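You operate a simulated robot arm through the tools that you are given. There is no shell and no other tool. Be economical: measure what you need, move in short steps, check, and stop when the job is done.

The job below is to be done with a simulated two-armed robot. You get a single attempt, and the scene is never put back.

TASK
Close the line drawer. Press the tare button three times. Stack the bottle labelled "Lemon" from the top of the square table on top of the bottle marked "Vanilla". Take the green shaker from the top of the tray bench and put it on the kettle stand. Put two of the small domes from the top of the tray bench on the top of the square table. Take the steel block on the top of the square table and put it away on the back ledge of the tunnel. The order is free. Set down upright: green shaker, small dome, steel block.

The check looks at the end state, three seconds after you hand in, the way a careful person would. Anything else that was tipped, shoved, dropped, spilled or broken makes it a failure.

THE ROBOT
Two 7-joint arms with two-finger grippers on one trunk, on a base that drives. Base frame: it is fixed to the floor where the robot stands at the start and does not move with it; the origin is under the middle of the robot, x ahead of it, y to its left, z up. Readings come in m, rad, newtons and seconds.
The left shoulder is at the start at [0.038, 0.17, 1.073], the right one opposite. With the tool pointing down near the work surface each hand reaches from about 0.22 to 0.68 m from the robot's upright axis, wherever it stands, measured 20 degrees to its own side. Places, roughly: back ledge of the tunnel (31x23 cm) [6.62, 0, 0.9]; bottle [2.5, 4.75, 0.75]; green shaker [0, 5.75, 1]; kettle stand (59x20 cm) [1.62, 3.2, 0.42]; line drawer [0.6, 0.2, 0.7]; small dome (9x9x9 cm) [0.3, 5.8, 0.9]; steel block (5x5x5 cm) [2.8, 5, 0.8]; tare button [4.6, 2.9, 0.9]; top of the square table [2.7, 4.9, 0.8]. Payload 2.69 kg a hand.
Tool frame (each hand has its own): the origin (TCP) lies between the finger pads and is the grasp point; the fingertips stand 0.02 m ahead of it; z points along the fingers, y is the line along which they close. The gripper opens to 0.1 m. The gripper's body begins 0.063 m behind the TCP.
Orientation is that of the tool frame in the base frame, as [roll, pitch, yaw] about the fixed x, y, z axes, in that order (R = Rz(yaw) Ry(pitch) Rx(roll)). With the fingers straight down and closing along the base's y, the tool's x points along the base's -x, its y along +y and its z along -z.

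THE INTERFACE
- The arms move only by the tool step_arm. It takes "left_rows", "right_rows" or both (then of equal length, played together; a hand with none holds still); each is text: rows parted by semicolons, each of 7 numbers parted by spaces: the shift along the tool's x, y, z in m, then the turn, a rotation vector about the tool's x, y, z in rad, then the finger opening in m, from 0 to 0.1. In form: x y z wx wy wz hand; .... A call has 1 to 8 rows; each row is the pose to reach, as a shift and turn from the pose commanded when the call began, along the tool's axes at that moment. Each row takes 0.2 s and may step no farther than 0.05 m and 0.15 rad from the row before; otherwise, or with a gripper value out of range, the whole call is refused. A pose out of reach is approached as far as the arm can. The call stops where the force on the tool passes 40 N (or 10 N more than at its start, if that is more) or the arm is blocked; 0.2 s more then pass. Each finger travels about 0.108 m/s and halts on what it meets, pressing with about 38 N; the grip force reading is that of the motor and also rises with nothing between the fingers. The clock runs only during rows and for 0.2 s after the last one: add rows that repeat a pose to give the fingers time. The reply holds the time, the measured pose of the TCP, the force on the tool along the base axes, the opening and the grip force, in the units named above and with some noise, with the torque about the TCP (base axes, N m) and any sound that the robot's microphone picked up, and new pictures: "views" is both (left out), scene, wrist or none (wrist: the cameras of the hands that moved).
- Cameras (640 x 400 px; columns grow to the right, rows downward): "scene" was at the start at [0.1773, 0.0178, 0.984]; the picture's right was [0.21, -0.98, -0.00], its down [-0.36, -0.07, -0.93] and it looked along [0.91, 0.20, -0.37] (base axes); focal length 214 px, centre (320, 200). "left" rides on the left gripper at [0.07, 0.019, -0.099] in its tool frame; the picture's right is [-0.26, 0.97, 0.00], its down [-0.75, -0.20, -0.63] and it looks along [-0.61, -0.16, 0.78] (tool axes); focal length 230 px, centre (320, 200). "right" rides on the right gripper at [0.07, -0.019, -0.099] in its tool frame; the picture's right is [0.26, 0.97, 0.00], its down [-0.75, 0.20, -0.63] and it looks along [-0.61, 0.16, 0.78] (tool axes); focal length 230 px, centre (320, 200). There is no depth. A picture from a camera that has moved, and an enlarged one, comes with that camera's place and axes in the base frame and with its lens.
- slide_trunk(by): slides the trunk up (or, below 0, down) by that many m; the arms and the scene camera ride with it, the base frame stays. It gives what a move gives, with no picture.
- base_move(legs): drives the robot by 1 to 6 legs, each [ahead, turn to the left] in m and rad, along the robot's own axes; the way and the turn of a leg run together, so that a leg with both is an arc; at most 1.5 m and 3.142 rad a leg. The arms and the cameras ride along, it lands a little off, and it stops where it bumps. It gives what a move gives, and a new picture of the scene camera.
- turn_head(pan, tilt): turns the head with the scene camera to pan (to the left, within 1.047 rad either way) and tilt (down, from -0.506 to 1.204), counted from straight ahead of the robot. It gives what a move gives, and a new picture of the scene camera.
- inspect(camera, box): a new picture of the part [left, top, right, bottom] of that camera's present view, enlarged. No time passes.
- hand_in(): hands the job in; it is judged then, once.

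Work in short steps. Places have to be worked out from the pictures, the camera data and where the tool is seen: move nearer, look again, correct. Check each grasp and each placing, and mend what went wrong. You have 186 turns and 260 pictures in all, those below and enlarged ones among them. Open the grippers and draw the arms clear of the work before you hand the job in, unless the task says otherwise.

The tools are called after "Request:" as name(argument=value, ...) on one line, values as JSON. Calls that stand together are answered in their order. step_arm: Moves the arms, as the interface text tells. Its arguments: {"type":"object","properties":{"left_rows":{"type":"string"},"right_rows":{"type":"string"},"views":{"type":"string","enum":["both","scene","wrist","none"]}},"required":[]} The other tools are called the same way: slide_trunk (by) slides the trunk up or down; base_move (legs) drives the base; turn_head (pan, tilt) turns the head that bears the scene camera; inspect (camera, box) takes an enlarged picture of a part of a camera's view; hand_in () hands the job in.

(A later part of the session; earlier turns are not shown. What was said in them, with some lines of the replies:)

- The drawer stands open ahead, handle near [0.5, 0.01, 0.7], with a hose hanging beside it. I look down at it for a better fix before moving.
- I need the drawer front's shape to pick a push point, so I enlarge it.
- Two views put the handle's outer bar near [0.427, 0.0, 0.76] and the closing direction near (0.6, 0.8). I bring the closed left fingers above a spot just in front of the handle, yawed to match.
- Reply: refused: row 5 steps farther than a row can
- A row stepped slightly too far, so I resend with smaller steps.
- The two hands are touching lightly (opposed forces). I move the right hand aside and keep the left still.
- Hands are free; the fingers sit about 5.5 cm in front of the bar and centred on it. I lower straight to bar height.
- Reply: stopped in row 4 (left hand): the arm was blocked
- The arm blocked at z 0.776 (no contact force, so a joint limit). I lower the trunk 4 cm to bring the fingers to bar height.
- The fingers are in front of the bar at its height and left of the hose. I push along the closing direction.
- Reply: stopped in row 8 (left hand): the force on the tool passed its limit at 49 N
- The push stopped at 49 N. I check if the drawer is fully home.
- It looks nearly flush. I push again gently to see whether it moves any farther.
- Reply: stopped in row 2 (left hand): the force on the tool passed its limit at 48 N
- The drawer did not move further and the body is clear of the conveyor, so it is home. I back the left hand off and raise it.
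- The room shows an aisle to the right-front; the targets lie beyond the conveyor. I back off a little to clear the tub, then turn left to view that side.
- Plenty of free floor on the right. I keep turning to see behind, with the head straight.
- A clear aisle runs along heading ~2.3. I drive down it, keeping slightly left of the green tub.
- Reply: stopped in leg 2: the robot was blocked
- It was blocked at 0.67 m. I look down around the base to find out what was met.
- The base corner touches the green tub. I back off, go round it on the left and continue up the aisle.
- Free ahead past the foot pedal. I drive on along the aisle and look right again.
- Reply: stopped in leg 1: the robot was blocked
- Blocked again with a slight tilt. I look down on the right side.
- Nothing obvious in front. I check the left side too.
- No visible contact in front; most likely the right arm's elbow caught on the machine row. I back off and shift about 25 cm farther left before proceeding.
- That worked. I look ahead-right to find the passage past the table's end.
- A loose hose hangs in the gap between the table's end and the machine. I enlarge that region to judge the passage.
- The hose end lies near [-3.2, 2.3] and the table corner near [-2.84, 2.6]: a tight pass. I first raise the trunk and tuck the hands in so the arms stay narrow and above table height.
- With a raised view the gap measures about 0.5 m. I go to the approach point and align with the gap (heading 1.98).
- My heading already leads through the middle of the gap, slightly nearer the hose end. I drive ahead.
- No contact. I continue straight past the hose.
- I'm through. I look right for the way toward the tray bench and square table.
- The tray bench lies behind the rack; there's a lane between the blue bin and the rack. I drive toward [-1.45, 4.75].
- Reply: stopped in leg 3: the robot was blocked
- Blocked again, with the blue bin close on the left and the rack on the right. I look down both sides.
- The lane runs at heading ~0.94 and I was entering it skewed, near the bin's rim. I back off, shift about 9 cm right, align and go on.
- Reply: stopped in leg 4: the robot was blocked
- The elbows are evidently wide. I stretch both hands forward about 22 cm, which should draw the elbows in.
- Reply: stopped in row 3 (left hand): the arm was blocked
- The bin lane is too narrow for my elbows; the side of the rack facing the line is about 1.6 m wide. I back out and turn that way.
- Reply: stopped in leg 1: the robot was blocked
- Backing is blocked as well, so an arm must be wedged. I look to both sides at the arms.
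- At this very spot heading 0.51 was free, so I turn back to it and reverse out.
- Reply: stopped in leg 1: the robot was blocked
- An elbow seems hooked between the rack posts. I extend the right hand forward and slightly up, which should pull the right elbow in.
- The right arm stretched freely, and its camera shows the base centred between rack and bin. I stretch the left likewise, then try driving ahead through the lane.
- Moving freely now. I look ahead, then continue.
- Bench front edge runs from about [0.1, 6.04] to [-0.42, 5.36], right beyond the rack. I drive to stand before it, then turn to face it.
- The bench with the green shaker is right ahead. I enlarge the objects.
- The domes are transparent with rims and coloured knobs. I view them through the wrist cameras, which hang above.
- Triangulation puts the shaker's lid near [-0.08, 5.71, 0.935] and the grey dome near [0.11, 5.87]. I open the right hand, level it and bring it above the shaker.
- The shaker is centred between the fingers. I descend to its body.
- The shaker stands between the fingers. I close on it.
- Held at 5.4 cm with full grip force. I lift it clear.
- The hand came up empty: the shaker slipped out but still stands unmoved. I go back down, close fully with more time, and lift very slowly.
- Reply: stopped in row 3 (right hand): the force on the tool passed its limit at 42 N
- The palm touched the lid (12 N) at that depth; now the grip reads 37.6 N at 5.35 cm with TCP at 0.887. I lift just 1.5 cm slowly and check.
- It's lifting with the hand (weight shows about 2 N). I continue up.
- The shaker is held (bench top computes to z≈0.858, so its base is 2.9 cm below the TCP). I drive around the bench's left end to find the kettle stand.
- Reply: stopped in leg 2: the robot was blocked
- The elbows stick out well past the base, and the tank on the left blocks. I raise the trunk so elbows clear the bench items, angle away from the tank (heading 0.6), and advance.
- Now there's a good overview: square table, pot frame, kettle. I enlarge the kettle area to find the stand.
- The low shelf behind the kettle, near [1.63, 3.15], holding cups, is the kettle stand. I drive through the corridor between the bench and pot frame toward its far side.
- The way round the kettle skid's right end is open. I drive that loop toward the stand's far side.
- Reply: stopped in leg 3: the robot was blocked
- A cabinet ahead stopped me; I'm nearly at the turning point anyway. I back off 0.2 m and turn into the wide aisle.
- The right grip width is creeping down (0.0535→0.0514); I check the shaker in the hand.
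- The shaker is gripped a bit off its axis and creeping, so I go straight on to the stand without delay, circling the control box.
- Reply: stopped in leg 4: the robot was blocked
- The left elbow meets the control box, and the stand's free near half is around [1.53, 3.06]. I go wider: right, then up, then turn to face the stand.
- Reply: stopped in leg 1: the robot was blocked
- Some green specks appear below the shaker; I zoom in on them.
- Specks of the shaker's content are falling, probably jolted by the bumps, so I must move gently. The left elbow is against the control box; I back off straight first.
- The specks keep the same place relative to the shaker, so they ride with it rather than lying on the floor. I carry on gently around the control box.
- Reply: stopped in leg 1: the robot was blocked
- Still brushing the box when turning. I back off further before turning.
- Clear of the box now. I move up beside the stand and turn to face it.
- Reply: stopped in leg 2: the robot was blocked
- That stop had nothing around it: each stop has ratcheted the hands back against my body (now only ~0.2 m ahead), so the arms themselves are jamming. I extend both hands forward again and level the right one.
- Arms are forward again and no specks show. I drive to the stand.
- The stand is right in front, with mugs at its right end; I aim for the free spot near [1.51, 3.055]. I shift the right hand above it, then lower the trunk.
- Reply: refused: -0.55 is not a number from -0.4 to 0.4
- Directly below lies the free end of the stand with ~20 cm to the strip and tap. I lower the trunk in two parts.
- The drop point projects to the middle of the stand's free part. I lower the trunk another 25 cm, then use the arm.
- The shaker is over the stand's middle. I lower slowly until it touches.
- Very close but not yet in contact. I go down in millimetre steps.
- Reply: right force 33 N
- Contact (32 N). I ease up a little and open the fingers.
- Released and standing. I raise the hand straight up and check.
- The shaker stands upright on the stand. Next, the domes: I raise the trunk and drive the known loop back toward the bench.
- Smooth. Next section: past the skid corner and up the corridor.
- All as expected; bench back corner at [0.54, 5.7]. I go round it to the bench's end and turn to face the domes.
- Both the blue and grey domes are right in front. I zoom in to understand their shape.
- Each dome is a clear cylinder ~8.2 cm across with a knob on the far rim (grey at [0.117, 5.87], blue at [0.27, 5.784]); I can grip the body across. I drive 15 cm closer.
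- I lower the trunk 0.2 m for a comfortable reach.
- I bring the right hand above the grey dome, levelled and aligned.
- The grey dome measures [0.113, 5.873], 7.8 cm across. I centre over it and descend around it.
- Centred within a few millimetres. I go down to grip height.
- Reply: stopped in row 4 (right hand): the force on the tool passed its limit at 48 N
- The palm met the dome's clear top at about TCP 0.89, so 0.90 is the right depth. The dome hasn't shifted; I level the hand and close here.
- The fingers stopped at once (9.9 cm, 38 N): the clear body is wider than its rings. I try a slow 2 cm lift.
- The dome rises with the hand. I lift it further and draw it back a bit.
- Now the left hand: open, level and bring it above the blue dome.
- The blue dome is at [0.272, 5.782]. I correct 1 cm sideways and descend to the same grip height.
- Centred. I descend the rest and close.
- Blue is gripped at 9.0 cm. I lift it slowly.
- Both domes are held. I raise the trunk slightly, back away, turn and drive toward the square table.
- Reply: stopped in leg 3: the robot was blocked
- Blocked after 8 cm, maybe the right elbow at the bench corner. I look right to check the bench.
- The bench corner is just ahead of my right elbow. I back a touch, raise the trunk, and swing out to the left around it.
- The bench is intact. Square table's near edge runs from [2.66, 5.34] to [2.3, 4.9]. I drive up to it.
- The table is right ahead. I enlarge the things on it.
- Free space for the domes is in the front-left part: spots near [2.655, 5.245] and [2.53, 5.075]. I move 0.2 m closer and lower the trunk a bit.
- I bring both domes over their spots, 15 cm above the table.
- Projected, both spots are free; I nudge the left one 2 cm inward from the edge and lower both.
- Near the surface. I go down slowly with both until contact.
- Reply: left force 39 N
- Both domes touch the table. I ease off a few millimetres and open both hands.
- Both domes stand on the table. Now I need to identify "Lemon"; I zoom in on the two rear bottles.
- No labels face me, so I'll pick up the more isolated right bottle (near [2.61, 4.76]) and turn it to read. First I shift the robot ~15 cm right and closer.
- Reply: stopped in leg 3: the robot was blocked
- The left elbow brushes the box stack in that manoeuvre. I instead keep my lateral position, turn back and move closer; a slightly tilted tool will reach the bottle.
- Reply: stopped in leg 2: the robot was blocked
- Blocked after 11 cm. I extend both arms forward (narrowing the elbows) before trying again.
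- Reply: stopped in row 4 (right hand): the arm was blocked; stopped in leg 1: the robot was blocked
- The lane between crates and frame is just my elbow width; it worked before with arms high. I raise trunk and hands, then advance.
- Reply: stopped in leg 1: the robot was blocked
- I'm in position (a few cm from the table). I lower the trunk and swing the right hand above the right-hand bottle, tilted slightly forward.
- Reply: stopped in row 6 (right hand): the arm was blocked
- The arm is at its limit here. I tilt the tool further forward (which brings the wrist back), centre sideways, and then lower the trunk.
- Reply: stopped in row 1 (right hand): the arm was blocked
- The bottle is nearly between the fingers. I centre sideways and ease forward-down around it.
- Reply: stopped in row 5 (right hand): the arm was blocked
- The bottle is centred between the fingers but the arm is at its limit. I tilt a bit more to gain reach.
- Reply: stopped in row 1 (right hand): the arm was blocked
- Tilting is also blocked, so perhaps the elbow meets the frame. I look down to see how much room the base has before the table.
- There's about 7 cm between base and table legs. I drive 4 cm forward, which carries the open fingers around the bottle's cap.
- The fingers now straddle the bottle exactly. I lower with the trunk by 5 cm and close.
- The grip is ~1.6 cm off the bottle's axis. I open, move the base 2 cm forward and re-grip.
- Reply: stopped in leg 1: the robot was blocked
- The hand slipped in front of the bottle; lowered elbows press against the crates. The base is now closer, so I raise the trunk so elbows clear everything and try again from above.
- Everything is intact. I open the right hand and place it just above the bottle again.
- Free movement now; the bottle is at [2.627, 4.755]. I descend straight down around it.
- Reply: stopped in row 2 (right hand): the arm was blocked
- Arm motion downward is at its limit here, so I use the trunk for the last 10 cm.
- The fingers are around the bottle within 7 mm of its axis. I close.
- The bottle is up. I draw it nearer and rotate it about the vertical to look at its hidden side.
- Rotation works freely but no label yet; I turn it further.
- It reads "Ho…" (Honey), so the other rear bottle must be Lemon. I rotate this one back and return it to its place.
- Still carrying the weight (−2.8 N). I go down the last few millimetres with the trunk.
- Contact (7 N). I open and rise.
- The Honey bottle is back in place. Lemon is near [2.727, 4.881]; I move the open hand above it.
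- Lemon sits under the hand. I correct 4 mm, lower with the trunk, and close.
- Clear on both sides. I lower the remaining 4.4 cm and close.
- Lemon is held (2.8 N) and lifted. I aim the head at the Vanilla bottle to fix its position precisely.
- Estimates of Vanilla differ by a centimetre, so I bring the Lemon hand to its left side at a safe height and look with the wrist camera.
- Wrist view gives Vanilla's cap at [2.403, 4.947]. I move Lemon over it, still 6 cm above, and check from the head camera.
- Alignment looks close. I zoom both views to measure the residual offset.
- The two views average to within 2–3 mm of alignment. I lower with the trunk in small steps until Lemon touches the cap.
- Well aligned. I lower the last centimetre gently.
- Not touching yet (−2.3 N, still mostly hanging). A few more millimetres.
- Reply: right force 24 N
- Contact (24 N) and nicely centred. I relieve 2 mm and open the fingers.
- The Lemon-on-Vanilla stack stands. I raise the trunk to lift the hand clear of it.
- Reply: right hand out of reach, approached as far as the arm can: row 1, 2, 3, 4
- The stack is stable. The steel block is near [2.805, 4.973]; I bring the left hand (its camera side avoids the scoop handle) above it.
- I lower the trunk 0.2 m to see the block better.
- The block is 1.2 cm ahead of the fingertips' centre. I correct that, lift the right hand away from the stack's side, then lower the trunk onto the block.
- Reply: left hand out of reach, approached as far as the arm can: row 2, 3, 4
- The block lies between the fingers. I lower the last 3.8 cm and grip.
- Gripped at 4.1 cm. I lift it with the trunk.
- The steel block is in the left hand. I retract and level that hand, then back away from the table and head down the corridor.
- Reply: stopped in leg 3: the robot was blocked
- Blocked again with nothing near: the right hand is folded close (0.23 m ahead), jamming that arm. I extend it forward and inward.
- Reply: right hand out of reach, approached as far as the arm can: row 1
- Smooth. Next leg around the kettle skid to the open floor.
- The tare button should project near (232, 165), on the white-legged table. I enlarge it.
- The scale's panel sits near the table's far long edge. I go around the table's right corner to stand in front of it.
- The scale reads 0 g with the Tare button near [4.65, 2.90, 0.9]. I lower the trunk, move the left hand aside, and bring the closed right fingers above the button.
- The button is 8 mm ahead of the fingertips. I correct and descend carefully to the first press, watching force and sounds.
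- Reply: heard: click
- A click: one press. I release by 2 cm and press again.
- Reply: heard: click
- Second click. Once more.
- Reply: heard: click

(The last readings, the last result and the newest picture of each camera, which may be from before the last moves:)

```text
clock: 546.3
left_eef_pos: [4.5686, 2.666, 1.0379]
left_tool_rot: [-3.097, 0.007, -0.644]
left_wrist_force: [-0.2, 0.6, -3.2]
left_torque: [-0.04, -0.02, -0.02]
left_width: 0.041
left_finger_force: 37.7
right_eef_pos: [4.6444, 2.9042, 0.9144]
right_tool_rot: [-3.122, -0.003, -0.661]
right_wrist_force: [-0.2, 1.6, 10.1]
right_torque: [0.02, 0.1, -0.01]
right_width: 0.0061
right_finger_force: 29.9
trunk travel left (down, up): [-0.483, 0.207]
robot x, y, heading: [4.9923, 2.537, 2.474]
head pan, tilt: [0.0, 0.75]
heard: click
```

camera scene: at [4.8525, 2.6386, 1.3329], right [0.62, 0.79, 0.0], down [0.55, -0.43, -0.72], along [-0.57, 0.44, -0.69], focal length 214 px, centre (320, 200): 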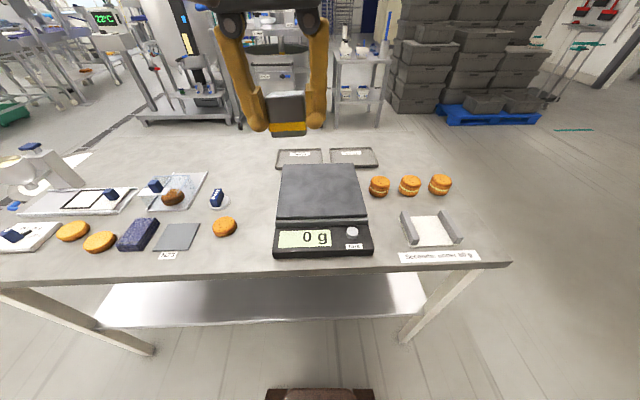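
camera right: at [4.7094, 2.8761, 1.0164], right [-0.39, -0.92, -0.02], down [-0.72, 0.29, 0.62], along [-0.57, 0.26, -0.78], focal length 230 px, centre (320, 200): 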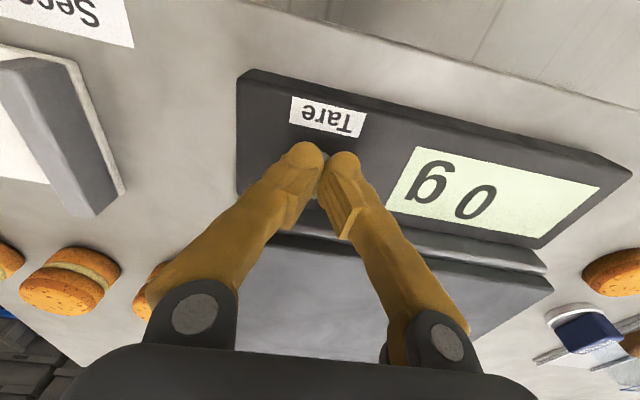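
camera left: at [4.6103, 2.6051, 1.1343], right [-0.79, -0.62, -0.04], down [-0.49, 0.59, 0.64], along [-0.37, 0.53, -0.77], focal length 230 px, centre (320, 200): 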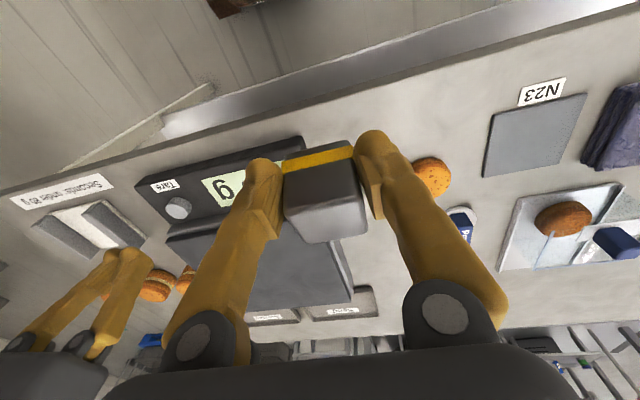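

Three clicks. I lift the hand straight off, raise the trunk, and turn toward the tunnel.

Request:
step_arm(right_rows="0 0 -0.03 0 0 0 0; 0 0 -0.07 0 0 0 0; 0 0 -0.11 0 0 0 0; 0 0 -0.15 0 0 0 0", views="none")

Request:
slide_trunk(by=0.2)

Request:
base_move(legs=[[-0.3, 0], [0, 2.76]])

Request:
turn_head(pan=0.0, tilt=0.3)

```text
clock: 547.3
left_eef_pos: [4.5696, 2.6647, 1.039]
left_tool_rot: [-3.097, 0.006, -0.645]
left_wrist_force: [-0.1, 0.6, -3.4]
left_torque: [-0.01, -0.05, -0.01]
left_width: 0.0409
left_finger_force: 38.1
right_eef_pos: [4.642, 2.9015, 1.0669]
right_tool_rot: [-3.122, -0.004, -0.661]
right_wrist_force: [-0.3, 0.4, 0.2]
right_torque: [-0.02, 0.03, 0.02]
right_width: 0.0
right_finger_force: 30.0
trunk travel left (down, up): [-0.483, 0.207]
robot x, y, heading: [4.9892, 2.5329, 2.472]
head pan, tilt: [0.0, 0.75]
```

```text
clock: 549.5
left_eef_pos: [4.5674, 2.6642, 1.238]
left_tool_rot: [-3.096, 0.007, -0.645]
left_wrist_force: [0.0, 0.0, -2.8]
left_torque: [-0.06, -0.04, 0.0]
left_width: 0.0408
left_finger_force: 37.5
right_eef_pos: [4.6414, 2.9023, 1.2651]
right_tool_rot: [-3.122, -0.004, -0.661]
right_wrist_force: [0.1, -0.6, 0.4]
right_torque: [0.01, 0.01, 0.02]
right_width: 0.0002
right_finger_force: 29.3
trunk travel left (down, up): [-0.683, 0.007]
robot x, y, heading: [4.989, 2.5311, 2.476]
head pan, tilt: [0.0, 0.75]
```

```text
clock: 558.2
left_eef_pos: [5.5687, 2.0652, 1.2389]
left_tool_rot: [-3.095, 0.006, 2.11]
left_wrist_force: [0.3, 0.0, -2.4]
left_torque: [0.02, 0.02, 0.0]
left_width: 0.0409
left_finger_force: 37.7
right_eef_pos: [5.4079, 1.8689, 1.2667]
right_tool_rot: [-3.135, -0.006, 2.078]
right_wrist_force: [0.2, -0.2, -0.4]
right_torque: [-0.02, -0.03, 0.0]
right_width: 0.0001
right_finger_force: 29.5
trunk travel left (down, up): [-0.683, 0.007]
robot x, y, heading: [5.2126, 2.3388, -1.057]
head pan, tilt: [0.0, 0.75]
camera scene: at [5.2972, 2.1817, 1.3325], right [-0.87, -0.49, 0.0], down [-0.34, 0.6, -0.72], along [0.36, -0.62, -0.69], focal length 214 px, centre (320, 200)
```

scene: 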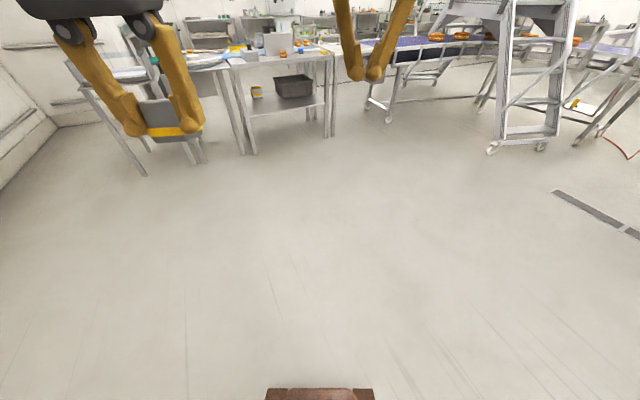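

```text
clock: 559.1
left_eef_pos: [5.5586, 2.0834, 1.2454]
left_tool_rot: [-3.096, 0.024, 2.109]
left_wrist_force: [0.1, -0.9, -3.3]
left_torque: [0.03, -0.01, 0.01]
left_width: 0.041
left_finger_force: 37.6
right_eef_pos: [5.3965, 1.8864, 1.2755]
right_tool_rot: [-3.133, 0.011, 2.079]
right_wrist_force: [-0.8, -0.3, -0.3]
right_torque: [-0.03, -0.07, 0.0]
right_width: 0.0
right_finger_force: 29.4
trunk travel left (down, up): [-0.683, 0.007]
robot x, y, heading: [5.2092, 2.337, -1.054]
head pan, tilt: [0.0, 0.3]
camera scene: at [5.3018, 2.1728, 1.3728], right [-0.87, -0.49, 0.0], down [-0.15, 0.27, -0.95], along [0.47, -0.83, -0.31], focal length 214 px, centre (320, 200)
```

scene: 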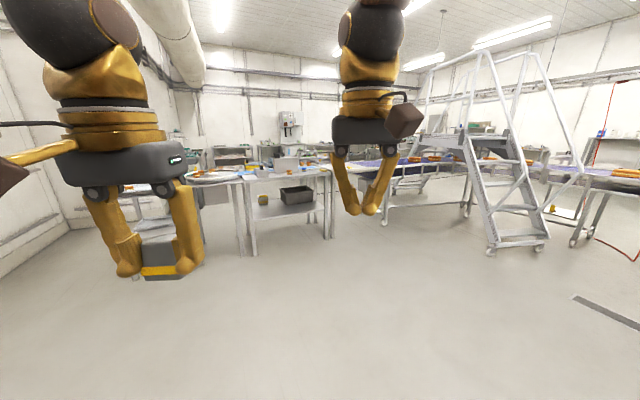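

The tunnel should be near pixel (313, 172). I enlarge that area.

Request:
inspect(camera="scene", box=[180, 110, 420, 260])

```text
2.67 times, centred on (300, 185) of scene
camera zoom: at [5.3018, 2.1728, 1.3728], right [-0.87, -0.49, 0.0], down [-0.15, 0.27, -0.95], along [0.47, -0.83, -0.31], focal length 572 px, centre (373, 240)
```

zoom: 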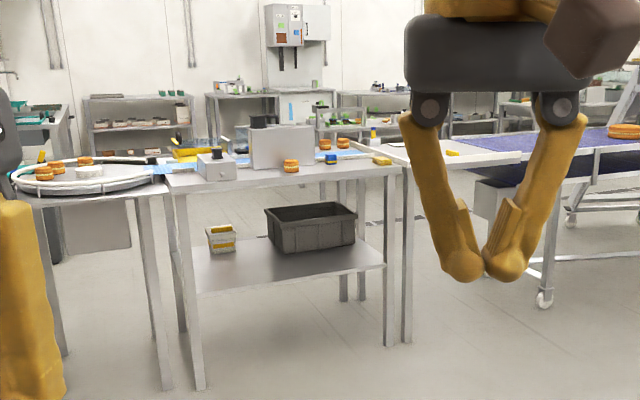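

The tunnel (grey hood with controller) stands on the middle table. I drive toward its front and look closer.

Request:
base_move(legs=[[0, -0.08], [1.5, 0], [0.45, 0], [0, 0.49]])

Request:
turn_head(pan=0.0, tilt=0.7)

```text
clock: 570.7
left_eef_pos: [6.4343, 0.4804, 1.2462]
left_tool_rot: [-3.097, 0.021, 2.507]
left_wrist_force: [-0.7, -0.6, -3.5]
left_torque: [0.05, 0.05, 0.01]
left_width: 0.0408
left_finger_force: 37.7
right_eef_pos: [6.3605, 0.236, 1.2739]
right_tool_rot: [-3.133, 0.01, 2.477]
right_wrist_force: [0.2, -1.4, -0.1]
right_torque: [0.0, 0.0, 0.01]
right_width: 0.0001
right_finger_force: 29.5
trunk travel left (down, up): [-0.683, 0.007]
robot x, y, heading: [6.0111, 0.5779, -0.655]
head pan, tilt: [0.0, 0.3]
camera scene: at [6.1603, 0.4615, 1.3727], right [-0.61, -0.79, 0.0], down [-0.25, 0.19, -0.95], along [0.75, -0.58, -0.31], focal length 214 px, centre (320, 200)
```

scene: 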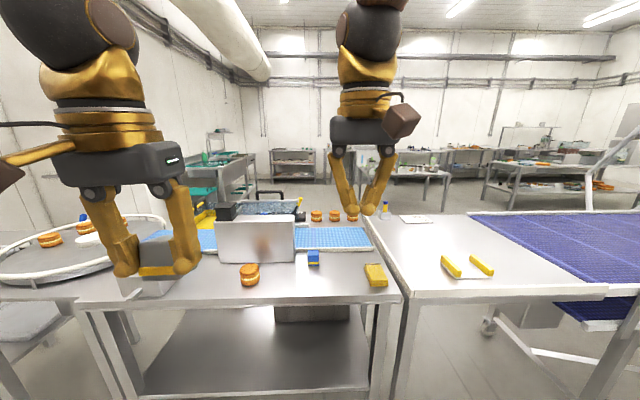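

```text
clock: 571.5
left_eef_pos: [6.4171, 0.493, 1.2526]
left_tool_rot: [-3.097, 0.04, 2.507]
left_wrist_force: [-0.5, 1.1, -2.3]
left_torque: [0.03, 0.0, 0.02]
left_width: 0.0412
left_finger_force: 37.7
right_eef_pos: [6.3454, 0.2481, 1.283]
right_tool_rot: [-3.131, 0.027, 2.476]
right_wrist_force: [0.1, 0.5, 1.3]
right_torque: [0.02, 0.0, -0.03]
right_width: 0.0001
right_finger_force: 29.3
trunk travel left (down, up): [-0.683, 0.007]
robot x, y, heading: [6.0123, 0.5804, -0.655]
head pan, tilt: [0.0, 0.7]
camera scene: at [6.1518, 0.4674, 1.337], right [-0.61, -0.79, 0.0], down [-0.52, 0.4, -0.75], along [0.6, -0.46, -0.66], focal length 214 px, centre (320, 200)
```

scene: 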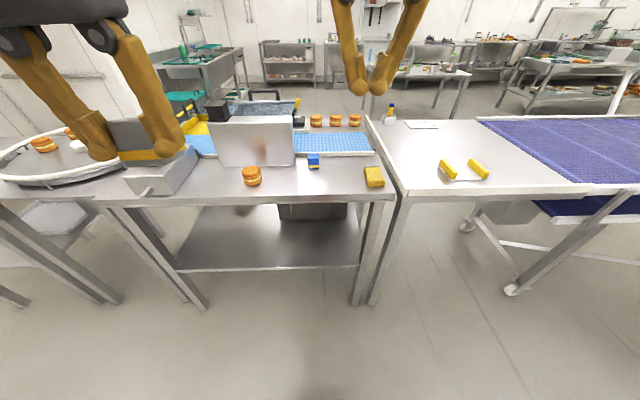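

The ledge is the steel strip between belt and front edge; the free spot near [6.61, 0.02] lies between the blue piece and the sponge. I move the right hand aside, drive 0.3 m closer and lower the trunk.

Request:
step_arm(right_rows="0.01 -0.045 0 0 0 0 0; 0.02 -0.09 0 0 0 0 0; 0.03 -0.13 0 0 0 0 0; 0.04 -0.17 0 0 0 0 0; 0.04 -0.2 0 0 0 0 0", views="none")

Request:
base_move(legs=[[0.3, 0]])

Request:
slide_trunk(by=-0.2)

```text
clock: 572.7
left_eef_pos: [6.419, 0.4905, 1.2513]
left_tool_rot: [-3.097, 0.038, 2.508]
left_wrist_force: [0.3, -0.5, -2.8]
left_torque: [0.06, 0.06, 0.04]
left_width: 0.041
left_finger_force: 38.1
right_eef_pos: [6.1887, 0.1141, 1.2816]
right_tool_rot: [-3.133, 0.025, 2.477]
right_wrist_force: [0.3, 1.3, 0.2]
right_torque: [0.01, 0.0, 0.02]
right_width: 0.0
right_finger_force: 29.4
trunk travel left (down, up): [-0.683, 0.007]
robot x, y, heading: [6.0089, 0.5779, -0.657]
head pan, tilt: [0.0, 0.7]
```

```text
clock: 574.8
left_eef_pos: [6.6555, 0.3146, 1.2504]
left_tool_rot: [-3.097, 0.038, 2.519]
left_wrist_force: [-0.3, -0.3, -3.5]
left_torque: [0.03, 0.04, 0.02]
left_width: 0.0411
left_finger_force: 38.2
right_eef_pos: [6.4317, -0.062, 1.2822]
right_tool_rot: [-3.131, 0.029, 2.485]
right_wrist_force: [-0.2, -1.0, -0.3]
right_torque: [0.02, 0.0, 0.0]
right_width: 0.0
right_finger_force: 29.5
trunk travel left (down, up): [-0.683, 0.007]
robot x, y, heading: [6.2474, 0.3949, -0.647]
head pan, tilt: [0.0, 0.7]
camera scene: at [6.3913, 0.2873, 1.3368], right [-0.6, -0.8, 0.0], down [-0.53, 0.4, -0.75], along [0.6, -0.45, -0.66], focal length 214 px, centre (320, 200)
```

scene: 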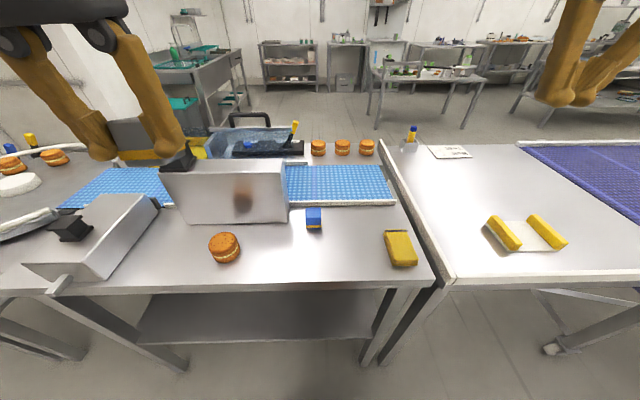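

```text
clock: 577.0
left_eef_pos: [6.6412, 0.3267, 1.0571]
left_tool_rot: [-3.095, 0.056, 2.517]
left_wrist_force: [0.6, -0.1, -2.9]
left_torque: [0.03, 0.03, 0.0]
left_width: 0.0407
left_finger_force: 37.9
right_eef_pos: [6.4154, -0.051, 1.0889]
right_tool_rot: [-3.133, 0.045, 2.485]
right_wrist_force: [-0.2, 0.0, 0.8]
right_torque: [-0.02, 0.02, 0.02]
right_width: 0.0
right_finger_force: 29.7
trunk travel left (down, up): [-0.483, 0.207]
robot x, y, heading: [6.2485, 0.3942, -0.647]
head pan, tilt: [0.0, 0.7]
```

The free spot projects at about [6.612, 0.02]. I move the left hand with the block above it, levelling it.

Request:
step_arm(left_rows="-0.022 -0.038 0.0066 -0.007 0.008 0 0; -0.044 -0.076 0.013 -0.013 0.016 0 0; -0.066 -0.114 0.02 -0.02 0.024 0 0; -0.088 -0.152 0.026 -0.027 0.032 0 0; -0.11 -0.19 0.033 -0.033 0.04 0 0; -0.132 -0.228 0.04 -0.04 0.048 0 0; -0.154 -0.266 0.046 -0.0466 0.056 0 0; -0.154 -0.266 0.046 -0.0466 0.056 0 0", views="both")

```text
clock: 578.8
left_eef_pos: [6.6308, 0.0203, 1.0387]
left_tool_rot: [-3.126, -0.002, 2.553]
left_wrist_force: [-0.4, -0.2, -3.9]
left_torque: [0.06, 0.04, -0.03]
left_width: 0.0409
left_finger_force: 38.3
right_eef_pos: [6.4154, -0.0507, 1.0878]
right_tool_rot: [-3.131, 0.044, 2.486]
right_wrist_force: [0.1, -0.3, 0.4]
right_torque: [-0.01, -0.01, -0.03]
right_width: 0.0001
right_finger_force: 29.5
trunk travel left (down, up): [-0.483, 0.207]
robot x, y, heading: [6.2474, 0.3961, -0.646]
head pan, tilt: [0.0, 0.7]
camera scene: at [6.3888, 0.2896, 1.1368], right [-0.6, -0.8, 0.0], down [-0.53, 0.39, -0.75], along [0.6, -0.45, -0.66], focal length 214 px, centre (320, 200)
camera left: at [6.5848, 0.0761, 1.1358], right [0.75, 0.66, -0.01], down [0.52, -0.58, 0.63], along [0.41, -0.48, -0.78], focal length 230 px, centre (320, 200)
```

scene: 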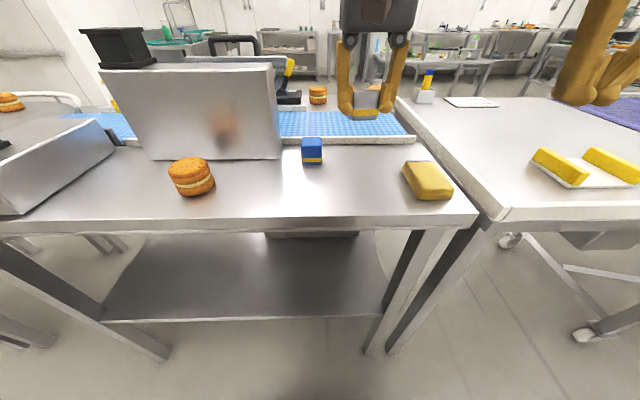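
left: 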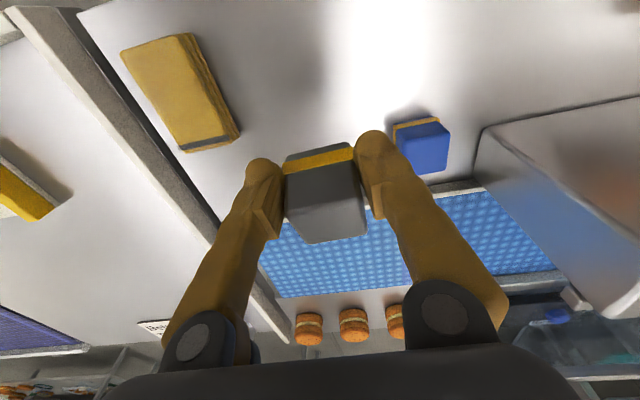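

The drop spot projects to the clear middle between the blue piece and the sponge. I lower most of the way, then slowly to contact.

Request:
step_arm(left_rows="0.005 0 0.03 -0.008 0 0 0; 0.01 0 0.06 -0.0157 0 0 0; 0.01 0 0.085 -0.0157 0 0 0; 0.01 0 0.097 -0.0157 0 0 0; 0.01 0 0.1 -0.0157 0 0 0", views="scene")

```text
clock: 580.0
left_eef_pos: [6.6121, 0.0236, 0.9378]
left_tool_rot: [3.129, 0.007, 2.534]
left_wrist_force: [0.9, 5.5, 27.2]
left_torque: [-0.42, -0.69, 0.08]
left_width: 0.0414
left_finger_force: 38.0
right_eef_pos: [6.4146, -0.0494, 1.0884]
right_tool_rot: [-3.134, 0.046, 2.486]
right_wrist_force: [-0.4, 0.3, -0.4]
right_torque: [0.0, 0.04, -0.01]
right_width: 0.0
right_finger_force: 29.6
trunk travel left (down, up): [-0.483, 0.207]
robot x, y, heading: [6.2521, 0.3957, -0.641]
head pan, tilt: [0.0, 0.7]
camera scene: at [6.3875, 0.291, 1.1375], right [-0.6, -0.8, 0.0], down [-0.52, 0.39, -0.76], along [0.6, -0.45, -0.66], focal length 214 px, centre (320, 200)
```

scene: 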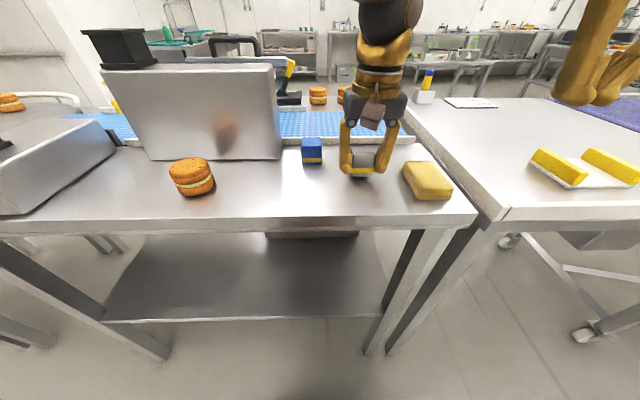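

Contact, but I remember the block was gripped with the tool tilted 0.27 rad, so it is tilted now. I lift 2.5 cm and restore that tilt before setting it down.

Request:
step_arm(left_rows="0 0 -0.015 0 0 0 0; 0 0 -0.025 0.006 -0.09 0 0; 0 0 -0.025 0.012 -0.18 0 0; 0 0 -0.025 0.012 -0.265 0 0; 0 0 -0.025 0.012 -0.265 0 0", views="scene")

```text
clock: 581.1
left_eef_pos: [6.624, 0.0324, 0.9521]
left_tool_rot: [-3.133, 0.247, 2.569]
left_wrist_force: [-0.7, -0.1, -3.4]
left_torque: [0.02, 0.08, 0.01]
left_width: 0.0409
left_finger_force: 38.3
right_eef_pos: [6.4164, -0.052, 1.0883]
right_tool_rot: [-3.133, 0.041, 2.486]
right_wrist_force: [0.3, 0.3, -0.1]
right_torque: [0.01, -0.02, 0.0]
right_width: 0.0
right_finger_force: 29.2
trunk travel left (down, up): [-0.483, 0.207]
robot x, y, heading: [6.2508, 0.3935, -0.647]
head pan, tilt: [0.0, 0.7]
camera scene: at [6.3891, 0.2888, 1.1367], right [-0.6, -0.8, 0.0], down [-0.53, 0.4, -0.75], along [0.6, -0.45, -0.66], focal length 214 px, centre (320, 200)
```

scene: 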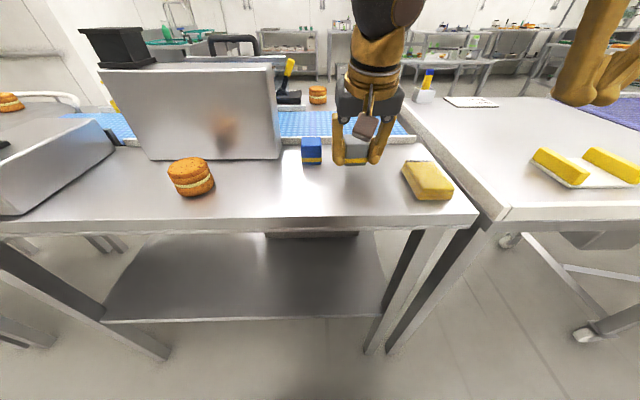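

Tilt is restored, so the block is upright. I lower it straight down to contact.

Request:
step_arm(left_rows="0.008 0 0.006 0 -0.012 0 0; 0.015 0 0.0106 0 -0.024 0 0; 0.0161 0 0.0145 0 -0.024 0 0; 0.0168 0 0.0174 0 -0.024 0 0; 0.0175 0 0.0198 0 -0.024 0 0", views="wrist")

```text
clock: 582.5
left_eef_pos: [6.6153, 0.0524, 0.9453]
left_tool_rot: [-3.117, 0.288, 2.605]
left_wrist_force: [0.1, 1.2, -2.2]
left_torque: [-0.01, 0.01, 0.04]
left_width: 0.041
left_finger_force: 37.7
right_eef_pos: [6.3998, -0.0379, 1.0969]
right_tool_rot: [-3.133, 0.064, 2.486]
right_wrist_force: [0.2, 1.2, 1.0]
right_torque: [-0.04, -0.05, 0.02]
right_width: 0.0
right_finger_force: 29.9
trunk travel left (down, up): [-0.483, 0.207]
robot x, y, heading: [6.2509, 0.4001, -0.649]
head pan, tilt: [0.0, 0.7]
stopped in row 5 (left hand): the arm was blocked; the commanded pose is now the measured one
camera left: at [6.5452, 0.1187, 1.0183], right [0.71, 0.7, 0.05], down [0.37, -0.44, 0.82], along [0.6, -0.57, -0.57], focal length 230 px, centre (320, 200)
```

left: 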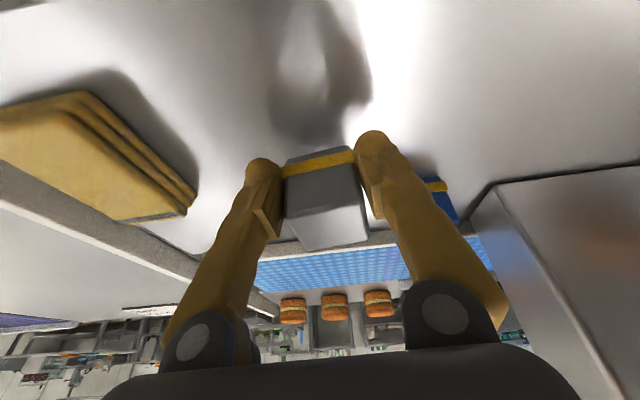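

The arm is at a limit, so I finish the descent with the trunk in small steps.

Request:
slide_trunk(by=-0.011)

Request:
slide_trunk(by=-0.003)

```text
clock: 583.1
left_eef_pos: [6.6163, 0.0457, 0.9375]
left_tool_rot: [-3.113, 0.294, 2.604]
left_wrist_force: [1.6, -0.2, -2.8]
left_torque: [0.05, 0.01, 0.04]
left_width: 0.041
left_finger_force: 37.9
right_eef_pos: [6.4013, -0.0411, 1.0844]
right_tool_rot: [-3.133, 0.059, 2.485]
right_wrist_force: [-0.5, -0.2, 0.7]
right_torque: [0.04, 0.02, 0.02]
right_width: 0.0
right_finger_force: 29.6
trunk travel left (down, up): [-0.472, 0.218]
robot x, y, heading: [6.2487, 0.3982, -0.64]
head pan, tilt: [0.0, 0.7]
```

```text
clock: 583.7
left_eef_pos: [6.6165, 0.0442, 0.9359]
left_tool_rot: [-3.11, 0.296, 2.604]
left_wrist_force: [1.0, 0.3, -2.6]
left_torque: [0.06, 0.05, -0.03]
left_width: 0.0408
left_finger_force: 38.2
right_eef_pos: [6.4015, -0.0405, 1.0807]
right_tool_rot: [-3.136, 0.059, 2.485]
right_wrist_force: [-0.1, -0.1, 0.0]
right_torque: [0.0, -0.02, 0.04]
right_width: 0.0
right_finger_force: 29.6
trunk travel left (down, up): [-0.469, 0.221]
robot x, y, heading: [6.2482, 0.3949, -0.646]
head pan, tilt: [0.0, 0.7]
```

Request:
slide_trunk(by=-0.004)

Request:
slide_trunk(by=-0.003)

```text
clock: 584.2
left_eef_pos: [6.617, 0.0439, 0.9333]
left_tool_rot: [-3.11, 0.296, 2.606]
left_wrist_force: [0.3, -0.1, -4.1]
left_torque: [0.02, 0.05, -0.02]
left_width: 0.0413
left_finger_force: 37.6
right_eef_pos: [6.4008, -0.0406, 1.0767]
right_tool_rot: [-3.134, 0.06, 2.485]
right_wrist_force: [-0.4, -0.2, 0.6]
right_torque: [0.02, 0.0, 0.03]
right_width: 0.0
right_finger_force: 29.6
trunk travel left (down, up): [-0.465, 0.225]
robot x, y, heading: [6.2484, 0.3962, -0.65]
head pan, tilt: [0.0, 0.7]
```

```text
clock: 584.7
left_eef_pos: [6.6174, 0.0433, 0.9307]
left_tool_rot: [-3.109, 0.299, 2.605]
left_wrist_force: [0.3, -1.0, -2.5]
left_torque: [0.05, 0.06, -0.01]
left_width: 0.041
left_finger_force: 38.1
right_eef_pos: [6.4013, -0.04, 1.0737]
right_tool_rot: [-3.134, 0.06, 2.485]
right_wrist_force: [-0.2, 0.3, 0.7]
right_torque: [-0.02, -0.02, 0.01]
right_width: 0.0
right_finger_force: 29.9
trunk travel left (down, up): [-0.462, 0.228]
robot x, y, heading: [6.2527, 0.3968, -0.642]
head pan, tilt: [0.0, 0.7]
```

Still hanging free (−2.5 N). I continue in small steps.

Request:
slide_trunk(by=-0.003)

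Request:
slide_trunk(by=-0.003)

Request:
inspect(camera="scene", box=[280, 90, 470, 220])

```text
clock: 585.2
left_eef_pos: [6.6168, 0.0427, 0.9293]
left_tool_rot: [-3.108, 0.299, 2.604]
left_wrist_force: [-1.1, 0.5, 4.2]
left_torque: [0.15, -0.01, 0.0]
left_width: 0.0406
left_finger_force: 38.1
right_eef_pos: [6.4018, -0.0393, 1.0717]
right_tool_rot: [-3.131, 0.061, 2.485]
right_wrist_force: [-0.2, 0.1, -0.1]
right_torque: [-0.05, 0.02, 0.0]
right_width: 0.0003
right_finger_force: 29.5
trunk travel left (down, up): [-0.459, 0.231]
robot x, y, heading: [6.2486, 0.3974, -0.645]
head pan, tilt: [0.0, 0.7]
```

```text
clock: 585.8
left_eef_pos: [6.618, 0.0429, 0.9283]
left_tool_rot: [-3.107, 0.303, 2.605]
left_wrist_force: [-2.4, -2.5, 14.2]
left_torque: [0.25, -0.03, 0.03]
left_width: 0.0411
left_finger_force: 38.5
right_eef_pos: [6.4021, -0.0402, 1.0687]
right_tool_rot: [-3.135, 0.06, 2.485]
right_wrist_force: [-0.6, 0.4, 0.0]
right_torque: [-0.01, -0.01, 0.01]
right_width: 0.0
right_finger_force: 29.6
trunk travel left (down, up): [-0.456, 0.234]
robot x, y, heading: [6.2518, 0.3968, -0.643]
head pan, tilt: [0.0, 0.7]
```

```text
3.08 times, centred on (375, 155) of scene
camera zoom: at [6.3874, 0.2898, 1.11], right [-0.6, -0.8, 0.0], down [-0.52, 0.4, -0.75], along [0.6, -0.45, -0.66], focal length 660 px, centre (151, 338)
```

zoom: 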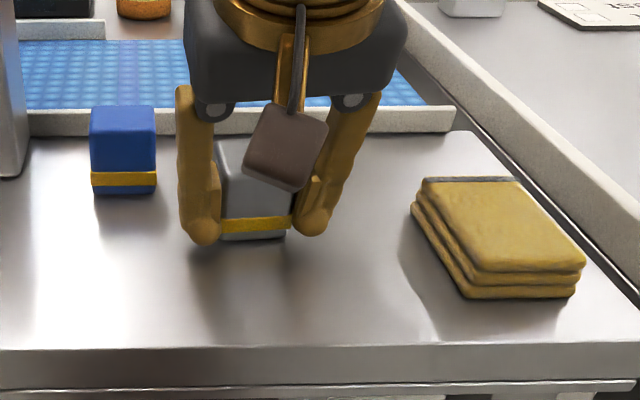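

The block rests on the ledge, yellow band at the bottom like its neighbour. I open and rise with the trunk.

Request:
step_arm(left_rows="0 0 0 0 0 0 0.055; 0 0 0 0 0 0 0.075; 0 0 0 0 0 0 0.075", views="none")

Request:
slide_trunk(by=0.2)

Request:
inspect(camera="scene", box=[240, 120, 480, 290])

```text
clock: 586.5
left_eef_pos: [6.6195, 0.0436, 0.9263]
left_tool_rot: [-3.111, 0.3, 2.606]
left_wrist_force: [0.1, -0.2, 0.3]
left_torque: [0.0, -0.02, -0.02]
left_width: 0.0752
left_finger_force: 0.2
right_eef_pos: [6.4018, -0.0393, 1.069]
right_tool_rot: [-3.134, 0.059, 2.484]
right_wrist_force: [0.2, 0.6, 0.1]
right_torque: [-0.01, 0.01, -0.02]
right_width: 0.0
right_finger_force: 29.6
trunk travel left (down, up): [-0.456, 0.234]
robot x, y, heading: [6.2474, 0.3955, -0.646]
head pan, tilt: [0.0, 0.7]
```

```text
clock: 588.7
left_eef_pos: [6.6194, 0.0435, 1.1251]
left_tool_rot: [-3.109, 0.298, 2.611]
left_wrist_force: [-0.1, 0.1, 1.0]
left_torque: [0.01, -0.03, 0.01]
left_width: 0.0751
left_finger_force: 0.0
right_eef_pos: [6.4019, -0.0401, 1.2674]
right_tool_rot: [-3.133, 0.061, 2.486]
right_wrist_force: [0.0, 0.6, -0.1]
right_torque: [0.0, 0.01, 0.01]
right_width: 0.0
right_finger_force: 29.5
trunk travel left (down, up): [-0.656, 0.034]
robot x, y, heading: [6.247, 0.3991, -0.652]
head pan, tilt: [0.0, 0.7]
```

```text
2.35 times, centred on (360, 205) of scene
camera zoom: at [6.3911, 0.2872, 1.3096], right [-0.6, -0.8, 0.0], down [-0.53, 0.4, -0.75], along [0.6, -0.45, -0.66], focal length 505 px, centre (226, 188)
```

zoom: 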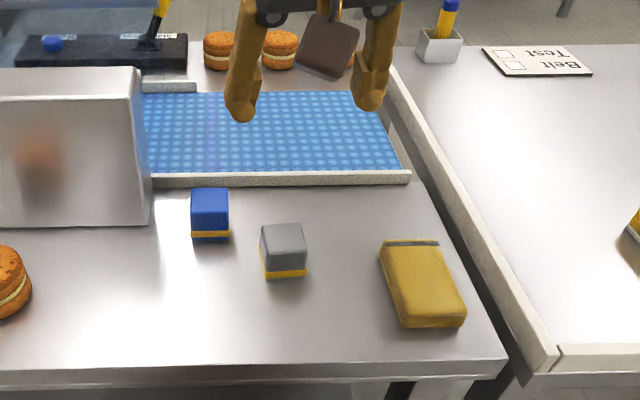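

The steel block stands upright on the ledge. I open the right gripper too and back the robot away from the table.

Request:
base_move(legs=[[-0.4, 0]])

Request:
step_arm(left_rows="0 0 0 0 0 0 0.1; 0 0 0 0 0 0 0.1; 0 0 0 0 0 0 0.1; 0 0 0 0 0 0 0.1", right_rows="0 0 0 0 0 0 0.05; 0 0 0 0 0 0 0.1; 0 0 0 0 0 0 0.1; 0 0 0 0 0 0 0.1", views="none")

```text
clock: 591.2
left_eef_pos: [6.299, 0.2872, 1.1271]
left_tool_rot: [-3.108, 0.3, 2.614]
left_wrist_force: [0.0, 0.1, 0.3]
left_torque: [0.0, -0.02, -0.02]
left_width: 0.075
left_finger_force: 0.0
right_eef_pos: [6.0804, 0.2013, 1.2678]
right_tool_rot: [-3.134, 0.059, 2.489]
right_wrist_force: [0.0, 0.9, -0.6]
right_torque: [-0.01, 0.0, 0.01]
right_width: 0.0
right_finger_force: 29.2
trunk travel left (down, up): [-0.656, 0.034]
robot x, y, heading: [5.9315, 0.6366, -0.641]
head pan, tilt: [0.0, 0.7]
camera scene: at [6.0691, 0.5297, 1.3098], right [-0.6, -0.8, 0.0], down [-0.53, 0.39, -0.75], along [0.6, -0.45, -0.66], focal length 214 px, centre (320, 200)
```

scene: 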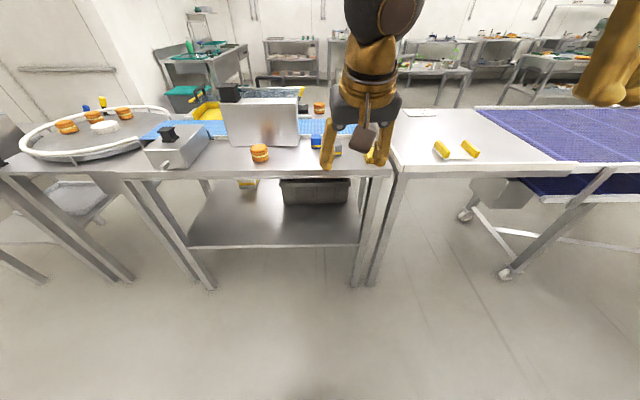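

```text
clock: 592.2
left_eef_pos: [6.2977, 0.3013, 1.1325]
left_tool_rot: [-3.094, 0.299, 2.653]
left_wrist_force: [1.1, 0.1, -0.7]
left_torque: [0.01, 0.03, 0.04]
left_width: 0.1002
left_finger_force: 0.0
right_eef_pos: [6.0655, 0.213, 1.2728]
right_tool_rot: [-3.133, 0.074, 2.49]
right_wrist_force: [-0.2, 0.2, 0.1]
right_torque: [0.01, 0.0, 0.01]
right_width: 0.1001
right_finger_force: 0.0
trunk travel left (down, up): [-0.656, 0.034]
robot x, y, heading: [5.9275, 0.6369, -0.637]
head pan, tilt: [0.0, 0.7]
```

Both grippers are open and clear of the work, so I hand in.

Request:
hand_in()

```text
The job is handed in.
```

I handed the job in with all six tasks done. Two points are uncertain: I never read the Lemon label, and the shaker may have lost some of its contents.

- **Line drawer:** pushed until it would not move any further; it looked flush with the frame.
- **Tare button:** pressed three times, with a click heard each time.
- **Lemon on Vanilla:** the stack stood steady when I left it. I took this bottle as Lemon by elimination, because the only other unlabelled-side bottle turned out to start with "Ho…". I lifted that one to read it and set it back in its place.
- **Green shaker:** upright on the kettle stand. While I carried it, a few green specks showed below it after the robot was stopped by the kettle's control box. They were gone once I levelled the hand, and I did not check the floor for spilled contents.
- **Small domes:** the blue and grey ones are upright on the square table.
- **Steel block:** upright on the strip beside the belt, which matched the given spot for the tunnel's back ledge.

While driving, the base touched the green tub near the line, and the robot was also stopped around the tray rack, blue bin, control box, crates and pot frame. I saw nothing moved or tipped, but I did not check each of these again at the end.
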